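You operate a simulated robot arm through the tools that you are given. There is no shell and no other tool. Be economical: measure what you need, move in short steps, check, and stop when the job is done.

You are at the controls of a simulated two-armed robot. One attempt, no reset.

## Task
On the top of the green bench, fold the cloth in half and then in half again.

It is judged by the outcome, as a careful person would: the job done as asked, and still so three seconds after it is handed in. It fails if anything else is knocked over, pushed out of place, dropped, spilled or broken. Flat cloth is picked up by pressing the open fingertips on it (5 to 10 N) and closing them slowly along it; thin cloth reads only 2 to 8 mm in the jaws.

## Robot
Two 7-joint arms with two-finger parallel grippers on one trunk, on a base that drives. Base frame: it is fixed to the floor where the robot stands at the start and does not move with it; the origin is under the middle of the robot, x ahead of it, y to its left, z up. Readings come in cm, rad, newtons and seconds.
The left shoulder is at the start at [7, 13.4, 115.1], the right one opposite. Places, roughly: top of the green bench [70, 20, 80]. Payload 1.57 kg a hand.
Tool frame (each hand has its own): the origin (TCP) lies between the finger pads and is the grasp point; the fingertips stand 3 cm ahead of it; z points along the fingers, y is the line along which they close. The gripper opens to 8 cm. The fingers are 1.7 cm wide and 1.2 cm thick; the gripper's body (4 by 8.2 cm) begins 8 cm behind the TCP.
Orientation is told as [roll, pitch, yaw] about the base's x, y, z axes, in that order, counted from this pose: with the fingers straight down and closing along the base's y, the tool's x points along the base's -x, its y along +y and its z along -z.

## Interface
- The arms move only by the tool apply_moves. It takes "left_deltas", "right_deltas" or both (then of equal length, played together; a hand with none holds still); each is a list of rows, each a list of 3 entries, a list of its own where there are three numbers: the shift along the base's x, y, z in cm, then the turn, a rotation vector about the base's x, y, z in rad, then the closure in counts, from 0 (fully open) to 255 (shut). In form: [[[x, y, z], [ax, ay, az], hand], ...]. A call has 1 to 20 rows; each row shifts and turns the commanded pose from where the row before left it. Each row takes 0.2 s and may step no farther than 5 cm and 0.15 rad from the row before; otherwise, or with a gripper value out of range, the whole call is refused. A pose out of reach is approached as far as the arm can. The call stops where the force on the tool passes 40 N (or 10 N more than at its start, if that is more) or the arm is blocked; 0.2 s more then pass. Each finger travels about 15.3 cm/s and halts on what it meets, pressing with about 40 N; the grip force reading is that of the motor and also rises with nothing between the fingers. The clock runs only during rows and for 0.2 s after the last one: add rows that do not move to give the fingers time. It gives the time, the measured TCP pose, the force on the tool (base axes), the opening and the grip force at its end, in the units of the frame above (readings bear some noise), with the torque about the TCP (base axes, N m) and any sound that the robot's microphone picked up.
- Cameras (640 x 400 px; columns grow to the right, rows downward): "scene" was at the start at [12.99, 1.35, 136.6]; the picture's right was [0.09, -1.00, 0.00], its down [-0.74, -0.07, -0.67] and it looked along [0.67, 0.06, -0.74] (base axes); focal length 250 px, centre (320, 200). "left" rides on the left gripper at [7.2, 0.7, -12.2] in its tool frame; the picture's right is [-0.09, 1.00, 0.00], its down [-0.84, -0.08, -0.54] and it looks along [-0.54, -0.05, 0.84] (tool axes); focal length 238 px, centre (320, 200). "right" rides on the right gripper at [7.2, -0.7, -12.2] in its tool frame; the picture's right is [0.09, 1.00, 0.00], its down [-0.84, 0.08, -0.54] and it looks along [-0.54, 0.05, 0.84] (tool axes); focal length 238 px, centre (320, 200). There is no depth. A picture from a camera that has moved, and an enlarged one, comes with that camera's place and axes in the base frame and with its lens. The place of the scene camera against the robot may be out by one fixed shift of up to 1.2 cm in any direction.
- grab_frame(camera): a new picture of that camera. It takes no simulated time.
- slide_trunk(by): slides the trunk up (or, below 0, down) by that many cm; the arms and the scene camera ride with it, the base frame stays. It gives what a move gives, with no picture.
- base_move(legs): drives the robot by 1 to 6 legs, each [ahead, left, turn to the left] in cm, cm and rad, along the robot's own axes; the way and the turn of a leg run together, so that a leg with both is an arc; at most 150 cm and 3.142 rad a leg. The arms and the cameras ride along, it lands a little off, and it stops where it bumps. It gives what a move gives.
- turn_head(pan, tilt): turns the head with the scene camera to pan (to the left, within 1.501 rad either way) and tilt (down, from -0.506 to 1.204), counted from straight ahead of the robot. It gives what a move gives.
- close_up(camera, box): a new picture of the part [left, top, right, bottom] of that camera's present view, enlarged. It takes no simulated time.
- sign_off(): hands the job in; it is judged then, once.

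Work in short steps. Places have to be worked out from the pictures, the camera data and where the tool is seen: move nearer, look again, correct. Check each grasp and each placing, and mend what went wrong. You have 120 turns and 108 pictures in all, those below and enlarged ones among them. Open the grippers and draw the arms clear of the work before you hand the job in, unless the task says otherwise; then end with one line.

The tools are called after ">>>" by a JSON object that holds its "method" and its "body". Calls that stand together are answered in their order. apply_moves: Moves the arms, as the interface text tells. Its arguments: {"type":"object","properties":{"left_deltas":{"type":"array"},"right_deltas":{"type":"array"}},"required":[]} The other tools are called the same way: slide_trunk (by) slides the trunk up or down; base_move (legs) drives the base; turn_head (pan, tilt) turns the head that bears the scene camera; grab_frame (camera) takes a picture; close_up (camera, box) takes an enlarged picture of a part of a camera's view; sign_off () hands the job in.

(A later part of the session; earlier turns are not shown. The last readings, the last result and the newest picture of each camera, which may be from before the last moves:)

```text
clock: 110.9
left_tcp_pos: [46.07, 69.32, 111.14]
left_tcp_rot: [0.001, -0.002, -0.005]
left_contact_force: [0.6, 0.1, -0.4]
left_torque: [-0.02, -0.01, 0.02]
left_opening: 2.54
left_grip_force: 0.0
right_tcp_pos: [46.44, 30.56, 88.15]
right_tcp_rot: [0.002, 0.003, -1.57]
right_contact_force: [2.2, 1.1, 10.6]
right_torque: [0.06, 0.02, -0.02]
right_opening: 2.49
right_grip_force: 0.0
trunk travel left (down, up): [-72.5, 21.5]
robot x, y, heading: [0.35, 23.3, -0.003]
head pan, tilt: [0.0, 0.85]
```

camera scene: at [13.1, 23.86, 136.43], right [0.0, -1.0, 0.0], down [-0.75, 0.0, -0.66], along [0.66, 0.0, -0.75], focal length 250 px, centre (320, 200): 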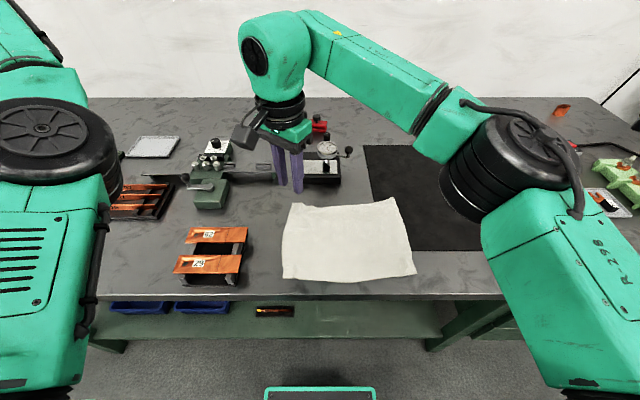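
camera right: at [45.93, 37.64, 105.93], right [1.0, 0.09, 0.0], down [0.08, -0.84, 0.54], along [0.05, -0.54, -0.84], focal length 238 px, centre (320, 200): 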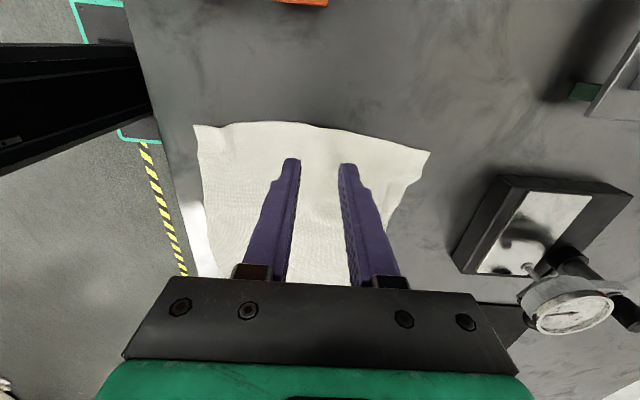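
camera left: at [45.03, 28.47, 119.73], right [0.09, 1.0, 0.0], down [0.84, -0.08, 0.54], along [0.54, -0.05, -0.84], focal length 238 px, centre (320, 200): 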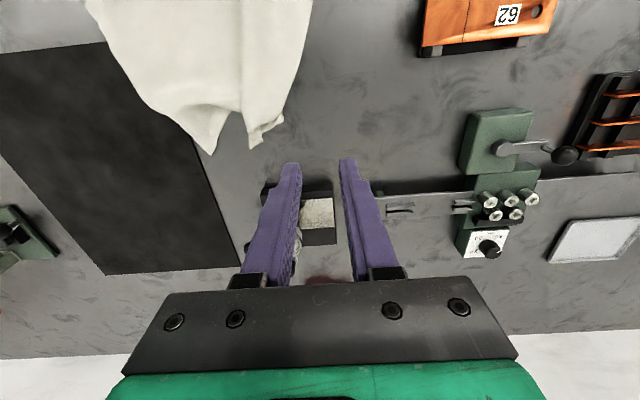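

Balanced at 10.6 N. I close slowly.

>>> {"method": "apply_moves", "body": {"right_deltas": [[[0, 0, -0.02], [0, 0, 0], 181], [[0, 0, 0], [0, 0, 0], 188], [[0, 0, -0.01], [0, 0, 0], 195], [[0, 0, 0], [0, 0, 0], 202], [[0, 0, -0.01], [0, 0, 0], 209], [[0, 0, 0], [0, 0, 0], 216], [[0, 0, 0], [0, 0, 0], 223], [[0, 0, 0], [0, 0, 0], 230], [[0, 0, 0], [0, 0, 0], 237], [[0, 0, 0], [0, 0, 0], 244], [[0, 0, 0], [0, 0, 0], 255], [[0, 0, 0], [0, 0, 0], 255]]}}

```text
clock: 113.5
left_tcp_pos: [46.03, 69.22, 111.29]
left_tcp_rot: [0.001, 0.0, -0.005]
left_contact_force: [-0.7, -0.4, -0.4]
left_torque: [0.0, -0.01, 0.02]
left_opening: 2.49
left_grip_force: 0.1
right_tcp_pos: [46.25, 30.59, 88.19]
right_tcp_rot: [0.002, 0.0, -1.569]
right_contact_force: [-0.1, 0.3, 10.6]
right_torque: [0.03, 0.0, 0.02]
right_opening: 0.19
right_grip_force: 24.0
trunk travel left (down, up): [-72.5, 21.5]
robot x, y, heading: [0.38, 23.17, -0.006]
head pan, tilt: [0.0, 0.85]
```

Gripped (1.9 mm). First half of the arc to the right, lifting and leaning the gripper toward the travel direction.

>>> {"method": "apply_moves", "body": {"right_deltas": [[[0, -0.09, 1.3], [0.032, 0, 0], 255], [[0, -0.28, 1.3], [0.032, 0, 0], 255], [[0, -0.46, 1.25], [0.032, 0, 0], 255], [[0, -0.63, 1.2], [0.032, 0, 0], 255], [[0, -0.8, 1.15], [0.032, 0, 0], 255], [[0, -0.95, 1.1], [0.032, 0, 0], 255], [[0, -1.1, 1.0], [0.032, 0, 0], 255], [[0, -1.22, 0.95], [0.032, 0, 0], 255], [[0, -1.34, 0.85], [0.032, 0, 0], 255], [[0, -1.43, 0.7], [0.032, 0, 0], 255], [[0, -1.51, 0.6], [0.032, 0, 0], 255], [[0, -1.57, 0.45], [0.032, 0, 0], 255], [[0, -1.6, 0.3], [0.032, 0, 0], 255], [[0, -1.64, 0.1], [0.032, 0, 0], 255]]}}

>>> {"method": "grab_frame", "body": {"camera": "scene"}}

>>> {"method": "grab_frame", "body": {"camera": "right"}}

```text
clock: 116.5
left_tcp_pos: [46.11, 69.14, 111.06]
left_tcp_rot: [0.001, 0.0, -0.005]
left_contact_force: [-0.2, -0.5, 0.7]
left_torque: [0.03, -0.01, 0.02]
left_opening: 2.48
left_grip_force: 0.1
right_tcp_pos: [46.4, 15.81, 100.21]
right_tcp_rot: [0.001, 0.448, -1.569]
right_contact_force: [-0.5, 0.8, -0.1]
right_torque: [-0.01, -0.01, -0.02]
right_opening: 0.21
right_grip_force: 22.8
trunk travel left (down, up): [-72.5, 21.5]
robot x, y, heading: [0.12, 23.58, -0.003]
head pan, tilt: [0.0, 0.85]
```

```text
29 pictures are left
camera scene: at [13.05, 23.63, 136.44], right [0.0, -1.0, 0.0], down [-0.75, 0.0, -0.66], along [0.66, 0.0, -0.75], focal length 250 px, centre (320, 200)
```

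scene: 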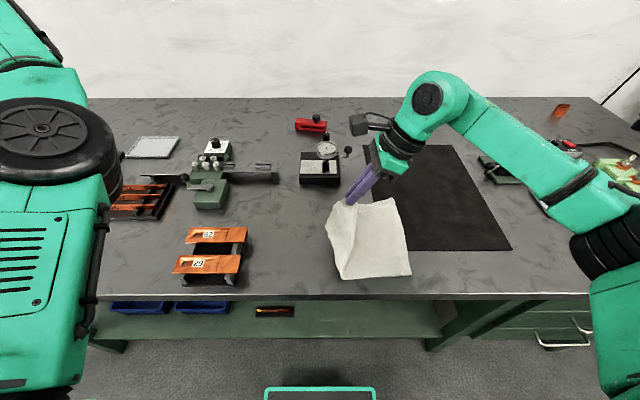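

```text
28 pictures are left
camera right: at [46.0, 17.09, 114.21], right [1.0, 0.08, 0.04], down [0.08, -0.99, 0.13], along [0.05, -0.12, -0.99], focal length 238 px, centre (320, 200)
```

right: 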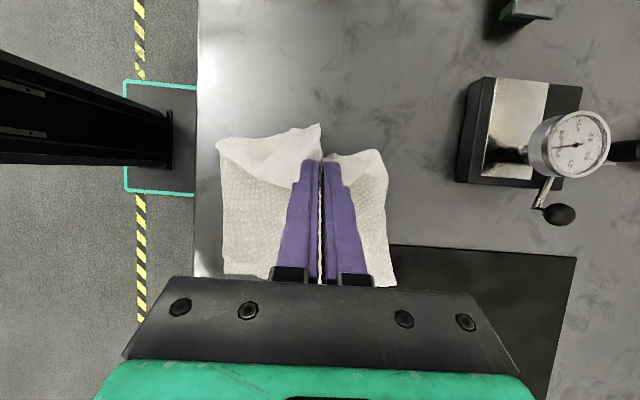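

Very clean so far. I complete the arc, lowering the edge onto the right edge (tips to y≈3.8).

>>> {"method": "apply_moves", "body": {"right_deltas": [[[0, -1.6, -0.1], [0.032, 0, 0], 255], [[0, -1.57, -0.3], [0.032, 0, 0], 255], [[0, -1.53, -0.45], [0.032, 0, 0], 255], [[0, -1.5, -0.6], [0.032, 0, 0], 255], [[0, -1.42, -0.7], [0.032, 0, 0], 255], [[0, -1.32, -0.8], [0.032, 0, 0], 255], [[0, -1.2, -0.9], [0.032, 0, 0], 255], [[0, -1.08, -1.0], [0.032, 0, 0], 255], [[0, -0.93, -1.05], [0.032, 0, 0], 255], [[0, -0.78, -1.1], [0.032, 0, 0], 255], [[0, -0.61, -1.15], [0.032, 0, 0], 255], [[0, -0.45, -1.15], [0.032, 0, 0], 255], [[0, -0.3, -1.1], [0.032, 0, 0], 255], [[0, -0.1, -0.9], [0.032, 0, 0], 255]]}}

>>> {"method": "grab_frame", "body": {"camera": "scene"}}

>>> {"method": "grab_frame", "body": {"camera": "right"}}

```text
clock: 119.5
left_tcp_pos: [46.16, 69.31, 111.08]
left_tcp_rot: [0.0, 0.0, -0.004]
left_contact_force: [0.0, -0.3, 0.4]
left_torque: [0.02, 0.02, 0.01]
left_opening: 2.51
left_grip_force: 0.1
right_tcp_pos: [46.58, 1.61, 88.86]
right_tcp_rot: [0.002, 0.895, -1.57]
right_contact_force: [-0.4, 0.1, 0.4]
right_torque: [0.0, 0.0, -0.03]
right_opening: 0.19
right_grip_force: 23.8
trunk travel left (down, up): [-72.5, 21.5]
robot x, y, heading: [0.11, 23.09, -0.006]
head pan, tilt: [0.0, 0.85]
```

```text
27 pictures are left
camera scene: at [13.07, 23.7, 136.44], right [0.0, -1.0, 0.0], down [-0.75, 0.0, -0.66], along [0.66, 0.0, -0.75], focal length 250 px, centre (320, 200)
```

scene: 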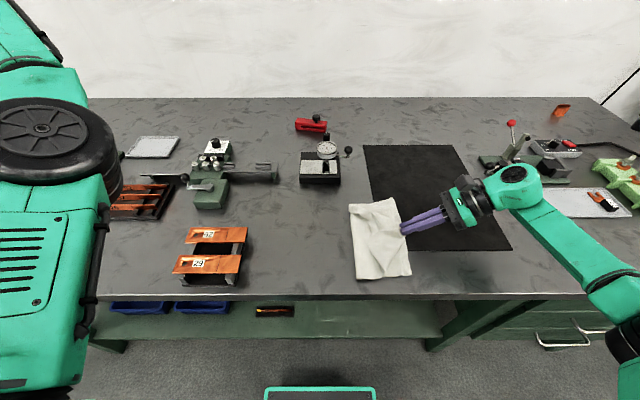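

```text
26 pictures are left
camera right: at [46.0, -3.39, 102.02], right [1.0, 0.06, 0.07], down [0.08, -0.95, -0.31], along [0.05, 0.32, -0.95], focal length 238 px, centre (320, 200)
```

right: 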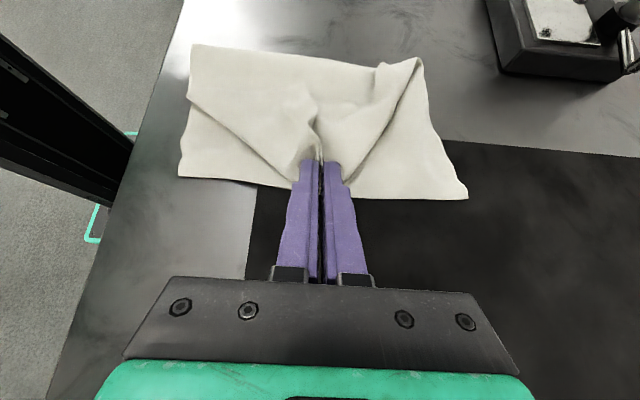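

The middle of the edge reached the right edge, but the flap's corners lag: near at about (36, 10), far at about (55, 16). I release, withdraw along the fingers, and will then carry each corner over.

>>> {"method": "apply_moves", "body": {"right_deltas": [[[0, 0, -0.3], [0, 0, 0], 255], [[0, 0, 0], [0, 0, 0], 235], [[0, 0, 0], [0, 0, 0], 210], [[0, 0, 0], [0, 0, 0], 190], [[0, -1, 0.8], [0, 0, 0], 190], [[0, -2, 2], [0, 0, 0], 190], [[0, -1, 3], [-0.1, 0, 0], 190], [[0, 0, 3], [-0.14, 0, 0], 190], [[0, 1, 3], [-0.14, 0, 0], 190], [[0, 2, 2], [-0.14, 0, 0], 190], [[0, 2, 1], [-0.14, 0, 0], 190], [[0, 2, 0], [-0.14, 0, 0], 190], [[0, 2, 0], [-0.095, 0, 0], 190]]}}

>>> {"method": "grab_frame", "body": {"camera": "right"}}

```text
clock: 122.3
left_tcp_pos: [46.28, 69.5, 111.03]
left_tcp_rot: [-0.002, 0.002, -0.006]
left_contact_force: [0.2, 0.4, 0.2]
left_torque: [0.02, 0.0, 0.01]
left_opening: 2.49
left_grip_force: 0.1
right_tcp_pos: [46.62, 6.68, 103.51]
right_tcp_rot: [0.0, -0.003, -1.573]
right_contact_force: [-0.1, 0.2, 0.4]
right_torque: [-0.01, -0.01, 0.0]
right_opening: 2.02
right_grip_force: 0.0
trunk travel left (down, up): [-72.5, 21.5]
robot x, y, heading: [0.09, 23.2, -0.01]
head pan, tilt: [0.0, 0.85]
```

```text
25 pictures are left
camera right: at [46.12, 13.89, 115.7], right [1.0, 0.09, 0.0], down [0.08, -0.83, 0.55], along [0.05, -0.54, -0.84], focal length 238 px, centre (320, 200)
```

right: 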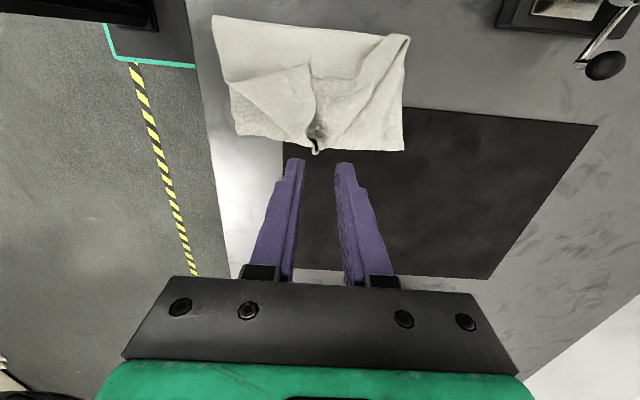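

>>> {"method": "close_up", "body": {"camera": "right", "box": [200, 0, 424, 140]}}

```text
2.86 times, centred on (312, 70) of right
camera zoom: at [46.12, 13.89, 115.7], right [1.0, 0.09, 0.0], down [0.08, -0.83, 0.55], along [0.05, -0.54, -0.84], focal length 681 px, centre (343, 571)
```

zoom: 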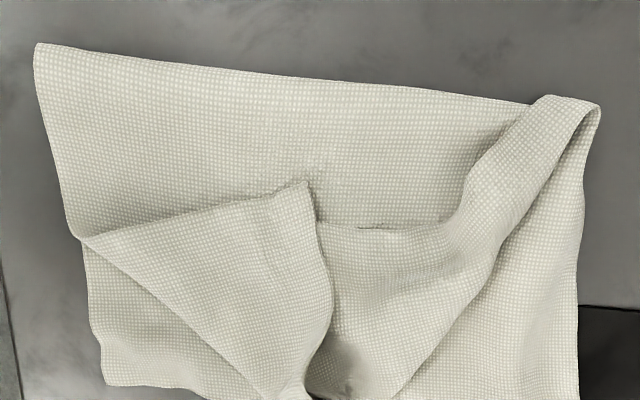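

The edge gathered like a tie: the near flap corner lies on top at about (45, 12.1) and the far one at about (46.9, 10.7). I'll pick the near corner first, pinching at (43, 10.3), and swing it to the near-right.

>>> {"method": "apply_moves", "body": {"right_deltas": [[[-1.2, 1.2, -4], [0, 0, 0], 185], [[-1.2, 1.2, -4], [0, 0, 0], 185], [[-1.2, 1.2, -3], [0, 0, 0], 185], [[0, 0, -2], [0, 0, 0], 185], [[0, 0, 0], [0, 0, 0], 185]]}}

>>> {"method": "grab_frame", "body": {"camera": "right"}}

```text
clock: 123.5
left_tcp_pos: [46.14, 69.28, 111.12]
left_tcp_rot: [0.0, 0.0, -0.004]
left_contact_force: [-0.5, -0.3, -0.9]
left_torque: [-0.02, -0.02, 0.05]
left_opening: 2.51
left_grip_force: 0.1
right_tcp_pos: [42.88, 10.23, 90.56]
right_tcp_rot: [0.002, -0.001, -1.572]
right_contact_force: [0.4, -0.1, -0.3]
right_torque: [-0.02, 0.0, -0.01]
right_opening: 2.21
right_grip_force: 0.0
trunk travel left (down, up): [-72.5, 21.5]
robot x, y, heading: [0.3, 22.98, -0.005]
head pan, tilt: [0.0, 0.85]
```

```text
23 pictures are left
camera right: at [42.44, 17.47, 102.78], right [1.0, 0.09, 0.0], down [0.08, -0.84, 0.54], along [0.05, -0.54, -0.84], focal length 238 px, centre (320, 200)
```

right: 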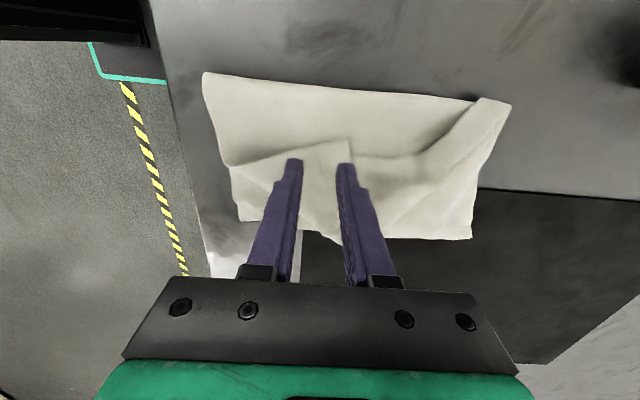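

The corner at (350,140) lies just beyond the fingers. I shift 0.5 cm nearer and descend toward contact with the three layers.

>>> {"method": "apply_moves", "body": {"right_deltas": [[[-0.5, 0, -0.8], [0, 0, 0], 185], [[0, 0, -0.5], [0, 0, 0], 185], [[0, 0, -0.25], [0, 0, 0], 185], [[0, 0, -0.2], [0, 0, 0], 185], [[0, 0, -0.15], [0, 0, 0], 185], [[0, 0, 0], [0, 0, 0], 185]]}}

```text
clock: 124.9
left_tcp_pos: [46.22, 69.35, 111.16]
left_tcp_rot: [0.0, 0.0, -0.005]
left_contact_force: [0.0, 0.5, 0.1]
left_torque: [-0.02, 0.01, -0.04]
left_opening: 2.5
left_grip_force: 0.1
right_tcp_pos: [42.33, 10.26, 88.71]
right_tcp_rot: [0.001, 0.0, -1.57]
right_contact_force: [-0.2, 1.0, 0.5]
right_torque: [0.02, -0.01, -0.02]
right_opening: 2.18
right_grip_force: 0.1
trunk travel left (down, up): [-72.5, 21.5]
robot x, y, heading: [0.07, 23.39, -0.004]
head pan, tilt: [0.0, 0.85]
```

Still free, so I go further down in small steps.

>>> {"method": "apply_moves", "body": {"right_deltas": [[[0, 0, -0.15], [0, 0, 0], 185], [[0, 0, -0.12], [0, 0, 0], 185], [[0, 0, -0.1], [0, 0, 0], 185], [[0, 0, 0], [0, 0, 0], 185]]}}

```text
clock: 125.9
left_tcp_pos: [45.89, 69.35, 111.18]
left_tcp_rot: [-0.001, -0.002, -0.006]
left_contact_force: [0.4, -0.2, 0.0]
left_torque: [0.01, -0.02, 0.03]
left_opening: 2.51
left_grip_force: 0.1
right_tcp_pos: [42.16, 10.24, 88.36]
right_tcp_rot: [0.004, 0.0, -1.57]
right_contact_force: [-0.7, -1.4, 15.1]
right_torque: [-0.15, -0.23, 0.0]
right_opening: 2.1
right_grip_force: 0.0
trunk travel left (down, up): [-72.5, 21.5]
robot x, y, heading: [-0.04, 23.18, -0.002]
head pan, tilt: [0.0, 0.85]
```

15 N, mostly on the far finger. I level slightly and close slowly.

>>> {"method": "apply_moves", "body": {"right_deltas": [[[0, 0, -0.02], [0, -0.012, 0], 185], [[0, 0, 0], [0, 0, 0], 192], [[0, 0, 0], [0, 0, 0], 199], [[0, 0, 0], [0, 0, 0], 206], [[0, 0, 0], [0, 0, 0], 213], [[0, 0, 0], [0, 0, 0], 220], [[0, 0, 0], [0, 0, 0], 227], [[0, 0, 0], [0, 0, 0], 234], [[0, 0, 0], [0, 0, 0], 241], [[0, 0, 0], [0, 0, 0], 248], [[0, 0, 0], [0, 0, 0], 255], [[0, 0, 0], [0, 0, 0], 255], [[0, 0, 0.7], [0, 0, 0], 255], [[0, 0, 0.8], [0, 0, 0], 255]]}}

>>> {"method": "grab_frame", "body": {"camera": "right"}}

```text
clock: 128.9
left_tcp_pos: [46.17, 69.31, 111.15]
left_tcp_rot: [0.001, -0.001, -0.006]
left_contact_force: [0.7, 0.2, 0.7]
left_torque: [0.05, -0.03, -0.02]
left_opening: 2.54
left_grip_force: 0.0
right_tcp_pos: [42.2, 10.22, 89.6]
right_tcp_rot: [0.01, -0.004, -1.571]
right_contact_force: [0.0, 0.7, -0.9]
right_torque: [-0.01, 0.02, 0.03]
right_opening: 0.21
right_grip_force: 23.5
trunk travel left (down, up): [-72.5, 21.5]
robot x, y, heading: [0.37, 22.99, -0.001]
head pan, tilt: [0.0, 0.85]
```

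```text
22 pictures are left
camera right: at [41.54, 17.43, 101.78], right [1.0, 0.09, 0.01], down [0.07, -0.84, 0.54], along [0.06, -0.54, -0.84], focal length 238 px, centre (320, 200)
```

right: 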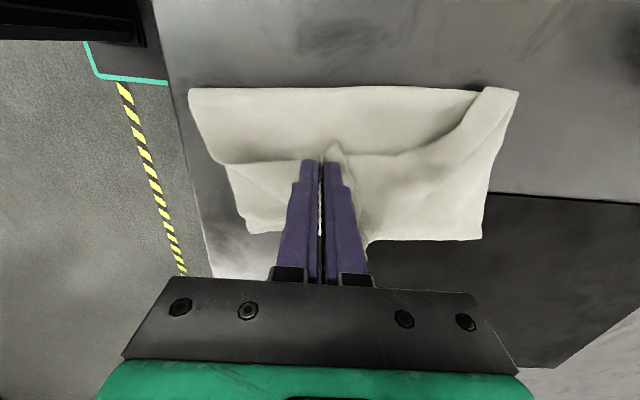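

The top layer is gripped (2.1 mm). I swing the corner over toward the near-right corner in an arc with lean.

>>> {"method": "apply_moves", "body": {"right_deltas": [[[-0.1, -0.1, 1.2], [0.045, 0, 0], 255], [[-0.2, -0.4, 1.1], [0.045, 0, 0], 255], [[-0.4, -0.6, 0.9], [0.045, 0, 0], 255], [[-0.5, -0.8, 0.6], [0.045, 0, 0], 255], [[-0.5, -0.9, 0.3], [0.045, 0, 0], 255], [[-0.6, -1.0, 0], [0.045, 0, 0], 255], [[-0.6, -1.0, 0], [0.045, 0, 0], 255], [[-0.6, -1.0, -0.3], [0.045, 0, 0], 255], [[-0.5, -0.9, -0.6], [0.045, 0, 0], 255], [[-0.5, -0.8, -0.9], [0.045, 0, 0], 255], [[-0.4, -0.6, -1.1], [0.045, 0, 0], 255], [[-0.3, -0.4, -1.1], [0.045, 0, 0], 255], [[0, 0, -0.7], [0.03, 0, 0], 255]]}}

>>> {"method": "grab_frame", "body": {"camera": "right"}}

```text
clock: 131.7
left_tcp_pos: [46.23, 69.23, 111.17]
left_tcp_rot: [0.0, -0.001, -0.004]
left_contact_force: [-0.4, 0.7, 0.2]
left_torque: [0.02, 0.02, 0.02]
left_opening: 2.5
left_grip_force: 0.0
right_tcp_pos: [37.17, 1.59, 89.1]
right_tcp_rot: [0.014, 0.571, -1.568]
right_contact_force: [0.2, 0.1, -0.1]
right_torque: [0.03, 0.0, -0.01]
right_opening: 0.21
right_grip_force: 23.8
trunk travel left (down, up): [-72.5, 21.5]
robot x, y, heading: [0.28, 23.11, -0.01]
head pan, tilt: [0.0, 0.85]
```

```text
21 pictures are left
camera right: at [36.44, 1.22, 103.22], right [1.0, 0.07, 0.06], down [0.07, -1.0, 0.01], along [0.06, 0.0, -1.0], focal length 238 px, centre (320, 200)
```

right: 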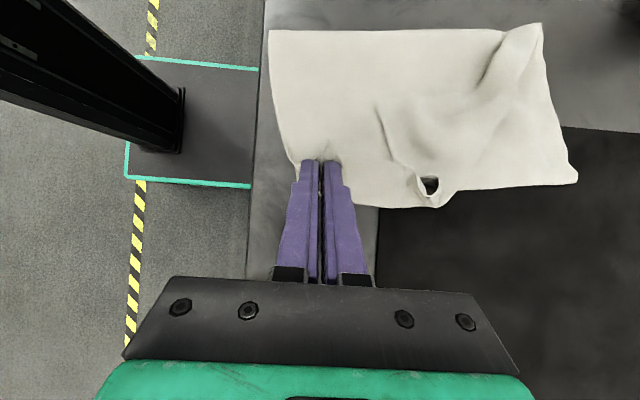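

Near half looks right. I release, withdraw along the fingers, and go above the far half to look.

>>> {"method": "apply_moves", "body": {"right_deltas": [[[0, 0, -0.3], [0, 0, 0], 255], [[0, 0, 0], [0, 0, 0], 235], [[0, 0, 0], [0, 0, 0], 210], [[0, 0, 0], [0, 0, 0], 190], [[0, -0.6, 0.8], [0, 0, 0], 190], [[0, -1.5, 2], [0, 0, 0], 190], [[1, 0, 4], [-0.1, 0, 0], 190], [[2, 1, 3.5], [-0.12, 0, 0], 190], [[2, 2, 2], [-0.12, 0, 0], 190], [[2, 2.5, 1], [-0.12, 0, 0], 190], [[2, 3, 0], [-0.11, 0, 0], 190]]}}

>>> {"method": "close_up", "body": {"camera": "right", "box": [160, 0, 480, 200]}}

```text
clock: 134.1
left_tcp_pos: [46.33, 69.42, 111.02]
left_tcp_rot: [-0.001, 0.002, -0.005]
left_contact_force: [-0.2, 0.9, 0.3]
left_torque: [-0.02, 0.03, -0.03]
left_opening: 2.5
left_grip_force: 0.1
right_tcp_pos: [46.3, 8.38, 102.17]
right_tcp_rot: [0.011, -0.006, -1.571]
right_contact_force: [-0.1, -0.6, 0.5]
right_torque: [-0.04, 0.01, 0.0]
right_opening: 2.03
right_grip_force: 0.0
trunk travel left (down, up): [-72.5, 21.5]
robot x, y, heading: [0.23, 23.04, -0.001]
head pan, tilt: [0.0, 0.85]
```

```text
2.00 times, centred on (320, 100) of right
camera zoom: at [45.67, 15.65, 114.33], right [1.0, 0.09, 0.01], down [0.07, -0.83, 0.55], along [0.06, -0.54, -0.84], focal length 477 px, centre (320, 400)
```

zoom: 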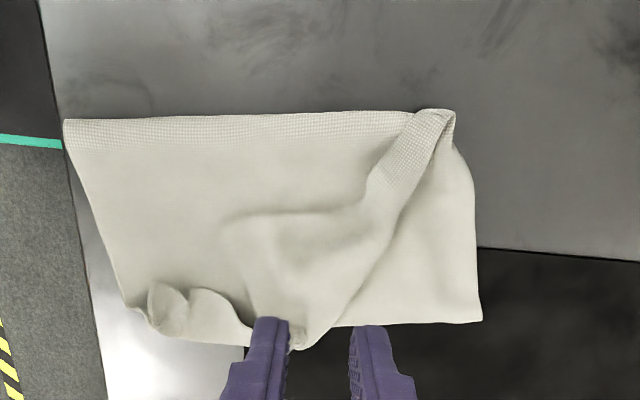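

The near corner is over, slightly curled. The far half is still gathered under a diagonal ridge, so I move closer to see the structure.

>>> {"method": "apply_moves", "body": {"right_deltas": [[[0.8, -2, -1.5], [0, 0, 0], 190], [[0.8, -2, -1.5], [0, 0, 0], 190], [[0.8, -2, -1.5], [0, 0, 0], 190]]}}

>>> {"method": "close_up", "body": {"camera": "right", "box": [130, 0, 482, 220]}}

>>> {"method": "close_up", "body": {"camera": "scene", "box": [330, 190, 430, 290]}}

```text
clock: 134.9
left_tcp_pos: [46.2, 69.19, 111.16]
left_tcp_rot: [0.001, -0.001, -0.006]
left_contact_force: [0.3, -0.3, 0.5]
left_torque: [0.02, -0.02, 0.04]
left_opening: 2.54
left_grip_force: 0.0
right_tcp_pos: [48.56, 1.95, 97.65]
right_tcp_rot: [0.014, 0.0, -1.57]
right_contact_force: [-0.6, 0.7, -0.2]
right_torque: [0.03, 0.01, -0.02]
right_opening: 2.02
right_grip_force: 0.0
trunk travel left (down, up): [-72.5, 21.5]
robot x, y, heading: [0.27, 23.18, -0.001]
head pan, tilt: [0.0, 0.85]
```

```text
1.82 times, centred on (306, 110) of right
camera zoom: at [47.92, 9.1, 109.9], right [1.0, 0.09, 0.01], down [0.07, -0.84, 0.54], along [0.06, -0.54, -0.84], focal length 433 px, centre (346, 364)
```

zoom: 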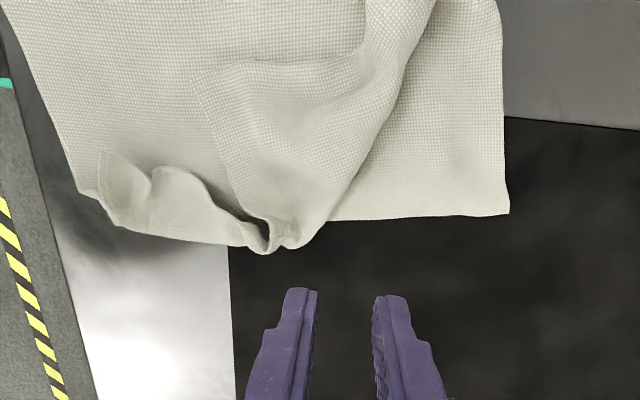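

```text
4.00 times, centred on (380, 240) of scene
camera zoom: at [13.06, 23.61, 136.44], right [0.0, -1.0, 0.0], down [-0.75, 0.0, -0.66], along [0.66, 0.0, -0.75], focal length 999 px, centre (80, 40)
```

zoom: 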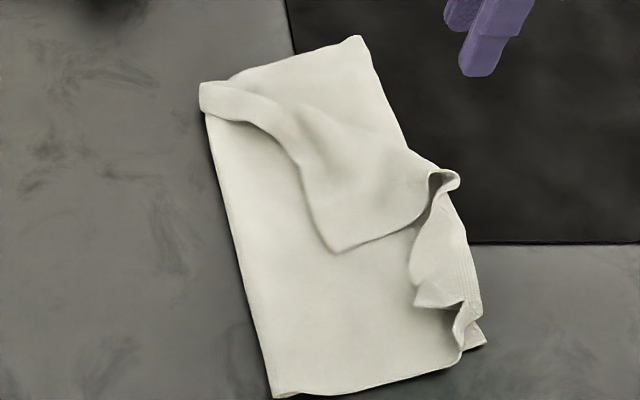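

Now clear: the far flap corner lies on top at (41.2, 9.0) and must swing to about (55–58, 3). The near corner has a small fold-back to fix later. I move to pinch the far corner at (43.4, 9).

>>> {"method": "apply_moves", "body": {"right_deltas": [[[-1.3, 1.8, -1], [0, 0, 0], 185], [[-1.3, 1.8, -2], [0, 0, 0], 185], [[-1.3, 1.8, -2], [0, 0, 0], 185], [[-1.3, 1.7, -2], [0, 0, 0], 185], [[0, 0, -1], [0, 0, 0], 185], [[0, 0, -0.5], [0, 0, 0], 185], [[0, 0, 0], [0, 0, 0], 185]]}}

>>> {"method": "grab_frame", "body": {"camera": "right"}}

```text
clock: 136.5
left_tcp_pos: [46.15, 69.42, 111.18]
left_tcp_rot: [-0.001, 0.001, -0.007]
left_contact_force: [0.3, 0.5, 0.0]
left_torque: [-0.01, -0.01, 0.0]
left_opening: 2.5
left_grip_force: 0.1
right_tcp_pos: [43.18, 9.17, 88.99]
right_tcp_rot: [0.012, 0.0, -1.571]
right_contact_force: [0.6, -0.1, 0.4]
right_torque: [0.01, -0.02, 0.01]
right_opening: 2.22
right_grip_force: 0.1
trunk travel left (down, up): [-72.5, 21.5]
robot x, y, heading: [0.38, 23.26, -0.004]
head pan, tilt: [0.0, 0.85]
```

```text
17 pictures are left
camera right: at [42.57, 16.42, 101.12], right [1.0, 0.09, 0.01], down [0.07, -0.84, 0.54], along [0.06, -0.54, -0.84], focal length 238 px, centre (320, 200)
```

right: 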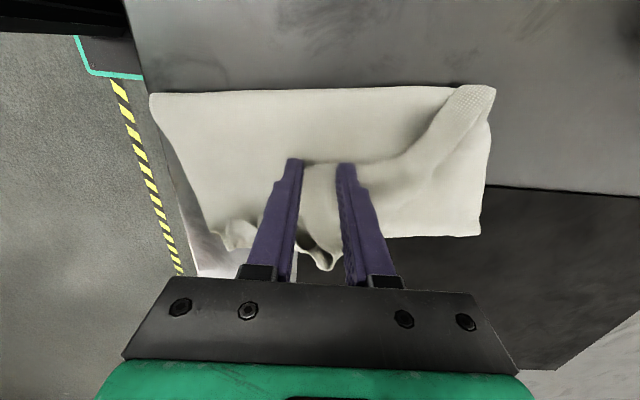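

The triangle's upper edge runs right at the tips, so I shift 1 cm to the right and 0.4 far, then press.

>>> {"method": "apply_moves", "body": {"right_deltas": [[[0.4, -1, 0], [0, 0, 0], 185], [[0, 0, -0.25], [0, 0, 0], 185], [[0, 0, -0.15], [0, 0, 0], 185], [[0, 0, -0.12], [0, 0, 0], 185], [[0, 0, -0.08], [0, 0, 0], 185], [[0, 0, 0], [0, 0, 0], 185]]}}

```text
clock: 137.9
left_tcp_pos: [46.07, 69.31, 111.22]
left_tcp_rot: [0.0, -0.002, -0.005]
left_contact_force: [0.4, -0.1, -0.2]
left_torque: [0.01, 0.0, 0.02]
left_opening: 2.5
left_grip_force: 0.1
right_tcp_pos: [43.65, 8.13, 88.6]
right_tcp_rot: [0.016, 0.0, -1.571]
right_contact_force: [2.5, -1.8, 11.3]
right_torque: [-0.12, 0.07, 0.03]
right_opening: 2.14
right_grip_force: 0.1
trunk travel left (down, up): [-72.5, 21.5]
robot x, y, heading: [0.35, 23.1, -0.002]
head pan, tilt: [0.0, 0.85]
```

Balanced at 11 N. I close slowly and lift a little.

>>> {"method": "apply_moves", "body": {"right_deltas": [[[0, 0, -0.03], [0, 0, 0], 185], [[0, 0, 0], [0, 0, 0], 192], [[0, 0, -0.01], [0, 0, 0], 199], [[0, 0, 0], [0, 0, 0], 206], [[0, 0, -0.01], [0, 0, 0], 213], [[0, 0, 0], [0, 0, 0], 220], [[0, 0, 0], [0, 0, 0], 227], [[0, 0, 0], [0, 0, 0], 234], [[0, 0, 0], [0, 0, 0], 241], [[0, 0, 0], [0, 0, 0], 248], [[0, 0, 0], [0, 0, 0], 255], [[0, 0, 0], [0, 0, 0], 255], [[0, 0, 0.7], [0, 0, 0], 255], [[0, 0, 1.2], [0, 0, 0], 255]]}}

>>> {"method": "grab_frame", "body": {"camera": "right"}}

```text
clock: 140.9
left_tcp_pos: [46.13, 69.35, 111.16]
left_tcp_rot: [0.001, -0.002, -0.006]
left_contact_force: [-0.1, -0.6, 0.9]
left_torque: [0.01, -0.03, 0.0]
left_opening: 2.52
left_grip_force: 0.0
right_tcp_pos: [43.46, 8.11, 90.33]
right_tcp_rot: [0.012, -0.002, -1.571]
right_contact_force: [0.6, -1.4, -0.1]
right_torque: [0.0, 0.01, 0.02]
right_opening: 0.25
right_grip_force: 23.9
trunk travel left (down, up): [-72.5, 21.5]
robot x, y, heading: [0.01, 23.36, -0.005]
head pan, tilt: [0.0, 0.85]
```

```text
16 pictures are left
camera right: at [42.9, 15.31, 102.42], right [1.0, 0.09, 0.01], down [0.07, -0.84, 0.54], along [0.06, -0.54, -0.84], focal length 238 px, centre (320, 200)
```

right: 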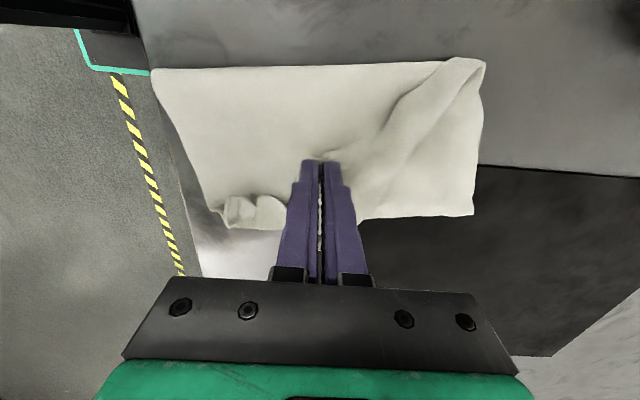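

Gripped (2.5 mm). I swing the far corner across to the far-right in an arc, leaning toward the travel.

>>> {"method": "apply_moves", "body": {"right_deltas": [[[0.2, 0, 1.2], [0, 0.03, 0], 255], [[0.5, -0.2, 1.1], [0.01, 0.03, 0], 255], [[0.8, -0.3, 1.0], [0.01, 0.03, 0], 255], [[0.9, -0.4, 0.7], [0.01, 0.03, 0], 255], [[1.0, -0.4, 0.4], [0.01, 0.03, 0], 255], [[1.0, -0.5, 0.1], [0.01, 0.03, 0], 255], [[1.1, -0.5, 0], [0.01, 0.03, 0], 255], [[1.1, -0.5, -0.2], [0.01, 0.03, 0], 255], [[1.0, -0.5, -0.5], [0.01, 0.03, 0], 255], [[1.0, -0.5, -0.8], [0.01, 0.03, 0], 255], [[0.9, -0.4, -1.0], [0.01, 0.03, 0], 255], [[0.8, -0.4, -1.1], [0.01, 0.03, 0], 255], [[0.8, -0.3, -1.0], [0.01, 0.03, 0], 255], [[0.6, -0.1, -0.8], [0.01, 0.01, 0], 255]]}}

>>> {"method": "grab_frame", "body": {"camera": "right"}}

```text
clock: 143.9
left_tcp_pos: [46.19, 69.28, 111.2]
left_tcp_rot: [0.0, 0.002, -0.005]
left_contact_force: [1.2, 0.3, -0.6]
left_torque: [-0.02, 0.0, 0.0]
left_opening: 2.5
left_grip_force: 0.0
right_tcp_pos: [53.32, 3.01, 91.36]
right_tcp_rot: [-0.36, 0.112, -1.587]
right_contact_force: [0.2, 0.0, 0.4]
right_torque: [-0.01, 0.01, 0.0]
right_opening: 0.21
right_grip_force: 23.6
right hand out of reach, approached as far as the arm can: row 12, 13, 14
trunk travel left (down, up): [-72.5, 21.5]
robot x, y, heading: [0.22, 22.97, -0.002]
head pan, tilt: [0.0, 0.85]
```

```text
15 pictures are left
camera right: at [57.27, 8.81, 103.77], right [0.93, 0.12, -0.34], down [0.25, -0.89, 0.38], along [-0.26, -0.44, -0.86], focal length 238 px, centre (320, 200)
```

right: 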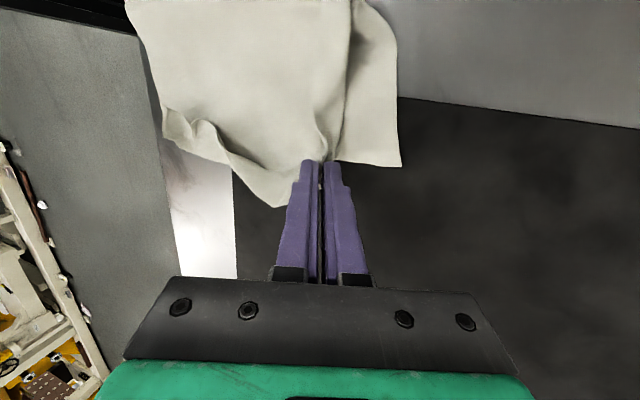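

The arm reached its outer limit with this lean. I drive 4 cm ahead to carry the corner further and give margin.

>>> {"method": "base_move", "body": {"legs": [[4, 0, 0]]}}

>>> {"method": "apply_moves", "body": {"right_deltas": [[[-0.4, 0, 0], [0, -0.04, 0], 255], [[-0.4, 0, -0.4], [0, -0.04, 0], 255], [[-0.4, 0, -0.4], [0, -0.04, 0], 255], [[-0.3, 0, -0.4], [0, -0.04, 0], 255], [[0, 0, -0.4], [0, -0.04, 0], 255]]}}

>>> {"method": "grab_frame", "body": {"camera": "scene"}}

```text
clock: 144.8
left_tcp_pos: [49.68, 69.41, 111.3]
left_tcp_rot: [0.003, -0.004, -0.004]
left_contact_force: [0.1, 0.6, -0.1]
left_torque: [-0.03, -0.04, 0.01]
left_opening: 2.5
left_grip_force: 0.0
right_tcp_pos: [56.98, 3.06, 91.68]
right_tcp_rot: [-0.354, 0.112, -1.585]
right_contact_force: [-0.5, -0.5, 0.7]
right_torque: [0.02, -0.05, -0.01]
right_opening: 0.19
right_grip_force: 24.2
trunk travel left (down, up): [-72.5, 21.5]
robot x, y, heading: [3.96, 23.22, -0.003]
head pan, tilt: [0.0, 0.85]
```

```text
clock: 146.0
left_tcp_pos: [50.04, 69.24, 111.18]
left_tcp_rot: [-0.001, 0.001, -0.003]
left_contact_force: [-0.2, -0.8, 0.2]
left_torque: [0.01, 0.0, -0.03]
left_opening: 2.53
left_grip_force: 0.0
right_tcp_pos: [56.78, 2.53, 90.33]
right_tcp_rot: [-0.159, 0.114, -1.564]
right_contact_force: [0.6, -0.3, -0.1]
right_torque: [0.0, 0.0, 0.02]
right_opening: 0.23
right_grip_force: 23.4
right hand out of reach, approached as far as the arm can: row 1
trunk travel left (down, up): [-72.5, 21.5]
robot x, y, heading: [4.09, 23.18, -0.006]
head pan, tilt: [0.0, 0.85]
```

```text
14 pictures are left
camera scene: at [17.05, 23.7, 136.44], right [0.0, -1.0, 0.0], down [-0.75, 0.0, -0.66], along [0.66, 0.0, -0.75], focal length 250 px, centre (320, 200)
```

scene: 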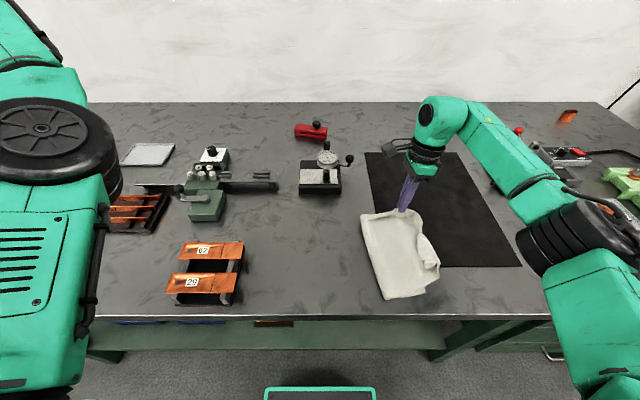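

The far corner now lies at the far-right. I lower, release, and rise straight up to look.

>>> {"method": "apply_moves", "body": {"right_deltas": [[[-0.3, 0, -0.5], [0, 0, 0], 255], [[-0.3, 0, -0.5], [0, 0, 0], 255], [[0, 0, 0], [0, 0, 0], 235], [[0, 0, 0], [0, 0, 0], 210], [[0, 0, 0], [0, 0, 0], 190], [[0.2, -0.3, 1], [0, 0, 0], 190], [[0.3, -0.6, 2.5], [0, 0, 0], 190], [[-1, 0, 3.5], [0, -0.05, 0], 190], [[-2, 0, 3], [0, -0.05, 0], 190], [[-3, 1, 1], [-0.05, -0.04, 0], 190], [[-3, 1, 0], [-0.05, 0, 0], 190]]}}

>>> {"method": "close_up", "body": {"camera": "scene", "box": [330, 190, 460, 310]}}

>>> {"method": "grab_frame", "body": {"camera": "right"}}

```text
clock: 148.4
left_tcp_pos: [50.14, 69.44, 111.28]
left_tcp_rot: [0.0, 0.0, -0.003]
left_contact_force: [0.0, -0.1, -0.8]
left_torque: [-0.01, 0.01, 0.0]
left_opening: 2.52
left_grip_force: 0.0
right_tcp_pos: [47.62, 3.79, 100.44]
right_tcp_rot: [-0.019, 0.011, -1.55]
right_contact_force: [-0.3, -0.3, -0.6]
right_torque: [0.0, -0.02, -0.03]
right_opening: 2.04
right_grip_force: 0.0
trunk travel left (down, up): [-72.5, 21.5]
robot x, y, heading: [4.21, 23.07, -0.008]
head pan, tilt: [0.0, 0.85]
```

```text
3.33 times, centred on (395, 250) of scene
camera zoom: at [16.99, 23.77, 136.45], right [0.0, -1.0, 0.0], down [-0.75, 0.0, -0.66], along [0.66, 0.0, -0.75], focal length 833 px, centre (70, 33)
```

zoom: 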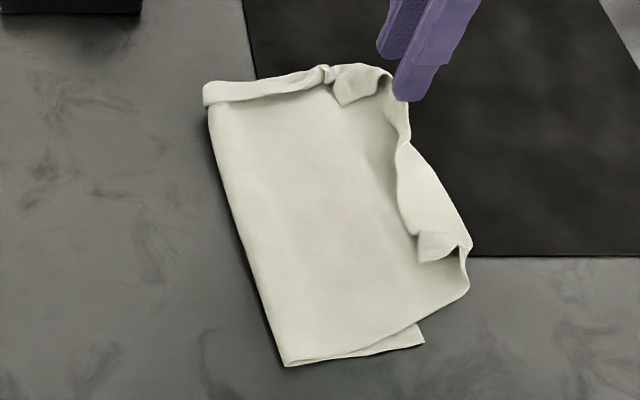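

```text
12 pictures are left
camera right: at [47.25, 10.76, 112.66], right [0.99, 0.11, -0.02], down [0.11, -0.84, 0.53], along [0.05, -0.53, -0.85], focal length 238 px, centre (320, 200)
```

right: 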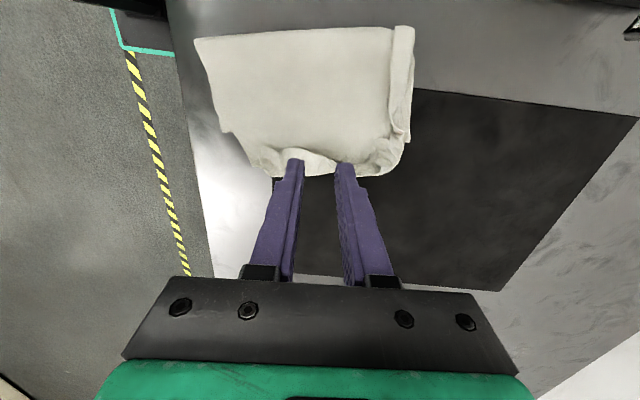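

The cloth is now folded in half, with just a small turned hem along the right side; crease side (35, 10.5)–(55.5, 13.5), open side y≈−1.5. For the second fold I grip the far short edge at its middle (≈57, 5.8), straddling the edge along x so both layers are caught.

>>> {"method": "apply_moves", "body": {"right_deltas": [[[2.1, 0.5, -1.5], [0, 0, -0.02], 130], [[2.1, 0.5, -2.5], [0, 0, 0], 112], [[2.1, 0.5, -3], [0, 0, 0], 112], [[2.1, 0.5, -3], [0, 0, 0], 112], [[0, 0, -0.8], [0, 0, 0], 112], [[0, 0, 0], [0, 0, 0], 112]]}}

>>> {"method": "grab_frame", "body": {"camera": "right"}}

```text
clock: 149.8
left_tcp_pos: [50.16, 69.33, 111.21]
left_tcp_rot: [0.0, -0.001, -0.003]
left_contact_force: [0.6, -0.3, 0.6]
left_torque: [-0.01, 0.02, 0.01]
left_opening: 2.5
left_grip_force: 0.1
right_tcp_pos: [56.13, 5.74, 89.4]
right_tcp_rot: [-0.019, 0.011, -1.57]
right_contact_force: [0.3, 0.1, 0.4]
right_torque: [0.01, -0.02, 0.02]
right_opening: 4.49
right_grip_force: 0.2
trunk travel left (down, up): [-72.5, 21.5]
robot x, y, heading: [4.23, 23.11, -0.003]
head pan, tilt: [0.0, 0.85]
```

```text
11 pictures are left
camera right: at [55.86, 12.71, 101.73], right [1.0, 0.09, -0.02], down [0.09, -0.84, 0.53], along [0.03, -0.53, -0.85], focal length 238 px, centre (320, 200)
```

right: 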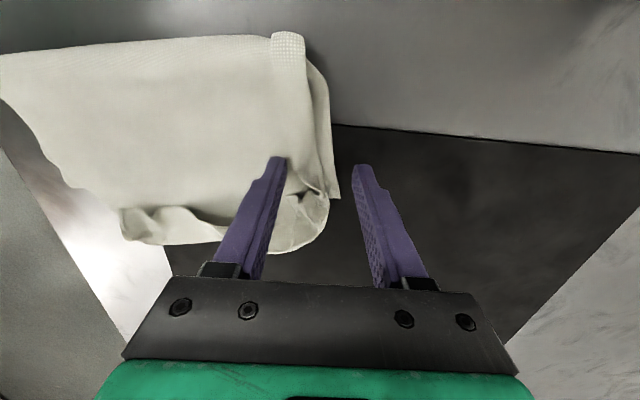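

The fingers straddle the far edge (lower layer edge at x≈57.1). I lower to contact.

>>> {"method": "apply_moves", "body": {"right_deltas": [[[-0.1, 0, -0.5], [0, 0, 0], 112], [[0, 0, -0.3], [0, 0, 0], 112], [[0, 0, -0.2], [0, 0, 0], 112], [[0, 0, -0.1], [0, 0, 0], 112], [[0, 0, 0], [0, 0, 0], 112]]}}

```text
clock: 151.0
left_tcp_pos: [50.16, 69.31, 111.21]
left_tcp_rot: [0.0, -0.001, -0.003]
left_contact_force: [0.6, -1.1, -0.2]
left_torque: [-0.02, 0.01, 0.02]
left_opening: 2.5
left_grip_force: 0.1
right_tcp_pos: [55.96, 5.73, 88.48]
right_tcp_rot: [-0.019, 0.01, -1.569]
right_contact_force: [-0.9, 0.3, 0.9]
right_torque: [0.02, 0.05, 0.01]
right_opening: 4.51
right_grip_force: 0.5
trunk travel left (down, up): [-72.5, 21.5]
robot x, y, heading: [4.45, 23.08, -0.006]
head pan, tilt: [0.0, 0.85]
```

Almost touching, and the outer finger is slightly lower, as wanted. I press a little more.

>>> {"method": "apply_moves", "body": {"right_deltas": [[[0, 0, -0.12], [0, 0, 0], 112], [[0, 0, -0.1], [0, 0, 0], 112], [[0, 0, 0], [0, 0, 0], 112]]}}

```text
clock: 151.8
left_tcp_pos: [50.02, 69.31, 111.27]
left_tcp_rot: [0.0, 0.0, -0.004]
left_contact_force: [-0.3, -0.2, 0.1]
left_torque: [0.02, 0.0, 0.0]
left_opening: 2.51
left_grip_force: 0.1
right_tcp_pos: [55.99, 5.61, 88.41]
right_tcp_rot: [-0.017, 0.012, -1.57]
right_contact_force: [2.1, -3.2, 12.9]
right_torque: [-0.19, 0.26, 0.11]
right_opening: 4.33
right_grip_force: 0.0
trunk travel left (down, up): [-72.5, 21.5]
robot x, y, heading: [4.05, 23.25, -0.006]
head pan, tilt: [0.0, 0.85]
```

The inner finger bears on the cloth. I tilt the outer one down slightly and close slowly.

>>> {"method": "apply_moves", "body": {"right_deltas": [[[0, 0, 0], [0, 0.02, 0], 112], [[0, 0, 0], [0, 0, 0], 120], [[0, 0, 0], [0, 0, 0], 129], [[0, 0, 0], [0, 0, 0], 138], [[0, 0, 0], [0, 0, 0], 147], [[0, 0, 0], [0, 0, 0], 156], [[0, 0, 0], [0, 0, 0], 165], [[0, 0, 0], [0, 0, 0], 174], [[0, 0, 0], [0, 0, 0], 183], [[0, 0, 0], [0, 0, 0], 192], [[0, 0, 0], [0, 0, 0], 201], [[0, 0, 0], [0, 0, 0], 210], [[0, 0, 0], [0, 0, 0], 219], [[0, 0, 0], [0, 0, 0], 228], [[0, 0, 0], [0, 0, 0], 237], [[0, 0, 0], [0, 0, 0], 246], [[0, 0, 0], [0, 0, 0], 255], [[0, 0, 0], [0, 0, 0], 255]]}}

>>> {"method": "grab_frame", "body": {"camera": "right"}}

```text
clock: 155.6
left_tcp_pos: [49.98, 69.42, 111.25]
left_tcp_rot: [0.0, -0.002, -0.004]
left_contact_force: [-0.2, -0.9, -0.2]
left_torque: [0.03, 0.01, -0.02]
left_opening: 2.53
left_grip_force: 0.0
right_tcp_pos: [55.74, 5.87, 88.42]
right_tcp_rot: [-0.038, 0.01, -1.569]
right_contact_force: [-6.7, 2.6, 9.4]
right_torque: [0.02, 0.24, 0.01]
right_opening: 0.32
right_grip_force: 24.4
trunk travel left (down, up): [-72.5, 21.5]
robot x, y, heading: [4.18, 23.03, -0.001]
head pan, tilt: [0.0, 0.85]
```

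```text
10 pictures are left
camera right: at [55.74, 12.85, 100.72], right [0.99, 0.09, -0.04], down [0.1, -0.84, 0.53], along [0.02, -0.53, -0.85], focal length 238 px, centre (320, 200)
```

right: 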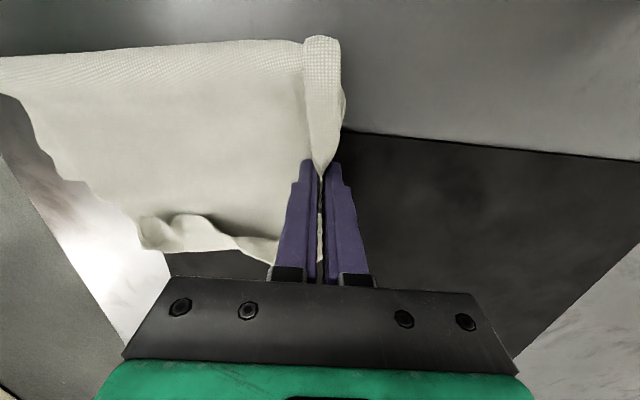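

Both layers are gripped along the edge (3.2 mm). I lift and start folding toward me, then use the base to carry the rest so the arm stays in comfortable reach.

>>> {"method": "apply_moves", "body": {"right_deltas": [[[-0.2, 0, 1.3], [0, -0.03, 0], 255], [[-0.4, 0, 1.2], [0, -0.03, 0], 255], [[-0.6, 0, 1.1], [0, -0.03, 0], 255], [[-0.8, 0, 1.0], [0, -0.03, 0], 255], [[-0.9, 0, 0.9], [0, -0.03, 0], 255], [[-1.0, 0, 0.8], [0, -0.03, 0], 255], [[-1.0, 0, 0.6], [0, -0.03, 0], 255], [[-1.1, 0, 0.4], [0, -0.03, 0], 255]]}}

>>> {"method": "base_move", "body": {"legs": [[-8, 0, 0]]}}

>>> {"method": "grab_frame", "body": {"camera": "scene"}}

```text
clock: 157.4
left_tcp_pos: [50.16, 69.3, 111.22]
left_tcp_rot: [0.0, 0.0, -0.004]
left_contact_force: [-0.7, 0.5, -0.5]
left_torque: [0.01, -0.01, 0.02]
left_opening: 2.48
left_grip_force: 0.1
right_tcp_pos: [49.92, 5.86, 95.55]
right_tcp_rot: [0.2, 0.011, -1.567]
right_contact_force: [-0.1, -0.1, -0.1]
right_torque: [0.01, 0.05, -0.02]
right_opening: 0.28
right_grip_force: 24.3
trunk travel left (down, up): [-72.5, 21.5]
robot x, y, heading: [4.24, 23.04, 0.001]
head pan, tilt: [0.0, 0.85]
```

```text
clock: 158.5
left_tcp_pos: [42.27, 69.37, 111.21]
left_tcp_rot: [0.0, 0.001, -0.006]
left_contact_force: [0.0, 0.2, 0.0]
left_torque: [-0.01, 0.01, -0.01]
left_opening: 2.49
left_grip_force: 0.1
right_tcp_pos: [41.87, 5.78, 95.52]
right_tcp_rot: [0.199, 0.01, -1.568]
right_contact_force: [0.2, -0.5, -0.7]
right_torque: [-0.03, 0.05, 0.0]
right_opening: 0.27
right_grip_force: 24.0
trunk travel left (down, up): [-72.5, 21.5]
robot x, y, heading: [-3.71, 23.5, -0.004]
head pan, tilt: [0.0, 0.85]
```

```text
9 pictures are left
camera scene: at [9.12, 23.74, 136.42], right [0.0, -1.0, 0.0], down [-0.75, 0.0, -0.66], along [0.66, 0.0, -0.75], focal length 250 px, centre (320, 200)
```

scene: 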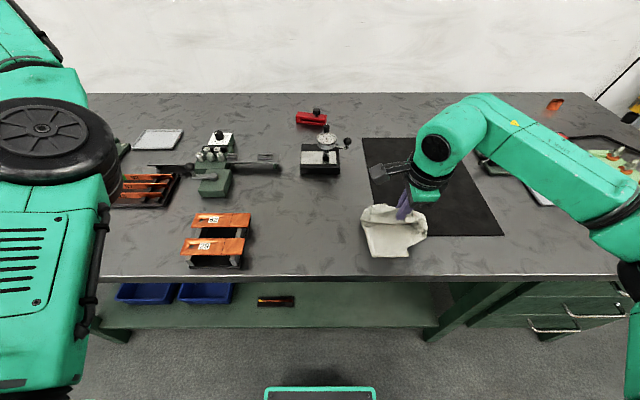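

The double flap is coming over nicely with its width kept. I lower and go on.

>>> {"method": "apply_moves", "body": {"right_deltas": [[[0, 0, -0.9], [0, -0.03, 0], 255], [[0, 0, -0.9], [0, -0.03, 0], 255], [[0, 0, -0.9], [0, -0.03, 0], 255], [[0, 0, -0.8], [0, -0.03, 0], 255]]}}

>>> {"method": "base_move", "body": {"legs": [[-4, 0, 0]]}}

>>> {"method": "apply_moves", "body": {"right_deltas": [[[-0.3, 0, -0.5], [0, -0.03, 0], 255], [[-0.3, 0, -0.5], [0, -0.03, 0], 255], [[-0.3, 0, -0.5], [0, -0.03, 0], 255], [[-0.2, 0, -0.5], [0, -0.03, 0], 255], [[-0.2, 0, -0.5], [0, 0, 0], 255]]}}

>>> {"method": "close_up", "body": {"camera": "scene", "box": [320, 170, 480, 270]}}

```text
clock: 159.5
left_tcp_pos: [42.13, 69.24, 111.18]
left_tcp_rot: [-0.001, 0.003, -0.006]
left_contact_force: [0.3, 0.9, -0.1]
left_torque: [0.0, 0.04, 0.0]
left_opening: 2.5
left_grip_force: 0.1
right_tcp_pos: [41.86, 5.76, 91.96]
right_tcp_rot: [0.321, 0.01, -1.567]
right_contact_force: [0.0, -0.3, -0.1]
right_torque: [0.01, 0.05, 0.03]
right_opening: 0.3
right_grip_force: 23.6
trunk travel left (down, up): [-72.5, 21.5]
robot x, y, heading: [-4.42, 23.21, -0.004]
head pan, tilt: [0.0, 0.85]
```

```text
clock: 160.4
left_tcp_pos: [38.5, 69.16, 110.91]
left_tcp_rot: [0.0, 0.006, -0.005]
left_contact_force: [0.6, -0.3, -0.4]
left_torque: [0.02, 0.03, 0.03]
left_opening: 2.5
left_grip_force: 0.0
right_tcp_pos: [38.22, 5.66, 91.75]
right_tcp_rot: [0.316, 0.011, -1.566]
right_contact_force: [0.2, -0.5, -0.7]
right_torque: [0.01, 0.08, 0.0]
right_opening: 0.29
right_grip_force: 24.0
trunk travel left (down, up): [-72.5, 21.5]
robot x, y, heading: [-8.25, 23.12, -0.004]
head pan, tilt: [0.0, 0.85]
```

```text
clock: 161.6
left_tcp_pos: [38.09, 69.35, 111.1]
left_tcp_rot: [0.0, 0.003, -0.007]
left_contact_force: [0.2, 0.4, -0.7]
left_torque: [-0.01, -0.01, -0.05]
left_opening: 2.5
left_grip_force: 0.1
right_tcp_pos: [36.62, 5.67, 89.53]
right_tcp_rot: [0.442, 0.008, -1.566]
right_contact_force: [-0.5, 1.5, 1.0]
right_torque: [0.01, 0.03, 0.0]
right_opening: 0.27
right_grip_force: 24.4
trunk travel left (down, up): [-72.5, 21.5]
robot x, y, heading: [-7.75, 22.94, -0.0]
head pan, tilt: [0.0, 0.85]
```

```text
4.00 times, centred on (400, 220) of scene
camera zoom: at [4.93, 23.75, 136.44], right [0.0, -1.0, 0.0], down [-0.75, 0.0, -0.66], along [0.66, 0.0, -0.75], focal length 999 px, centre (0, 120)
```

zoom: 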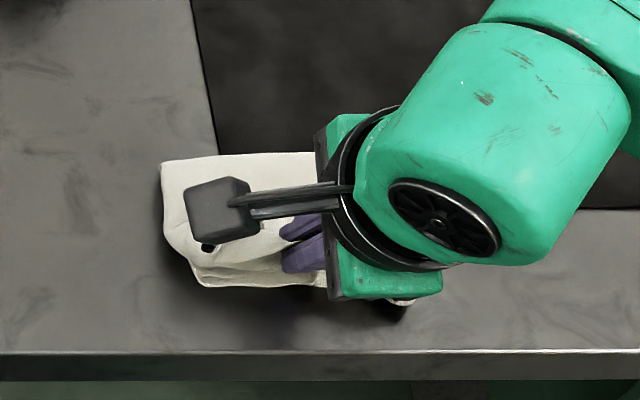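

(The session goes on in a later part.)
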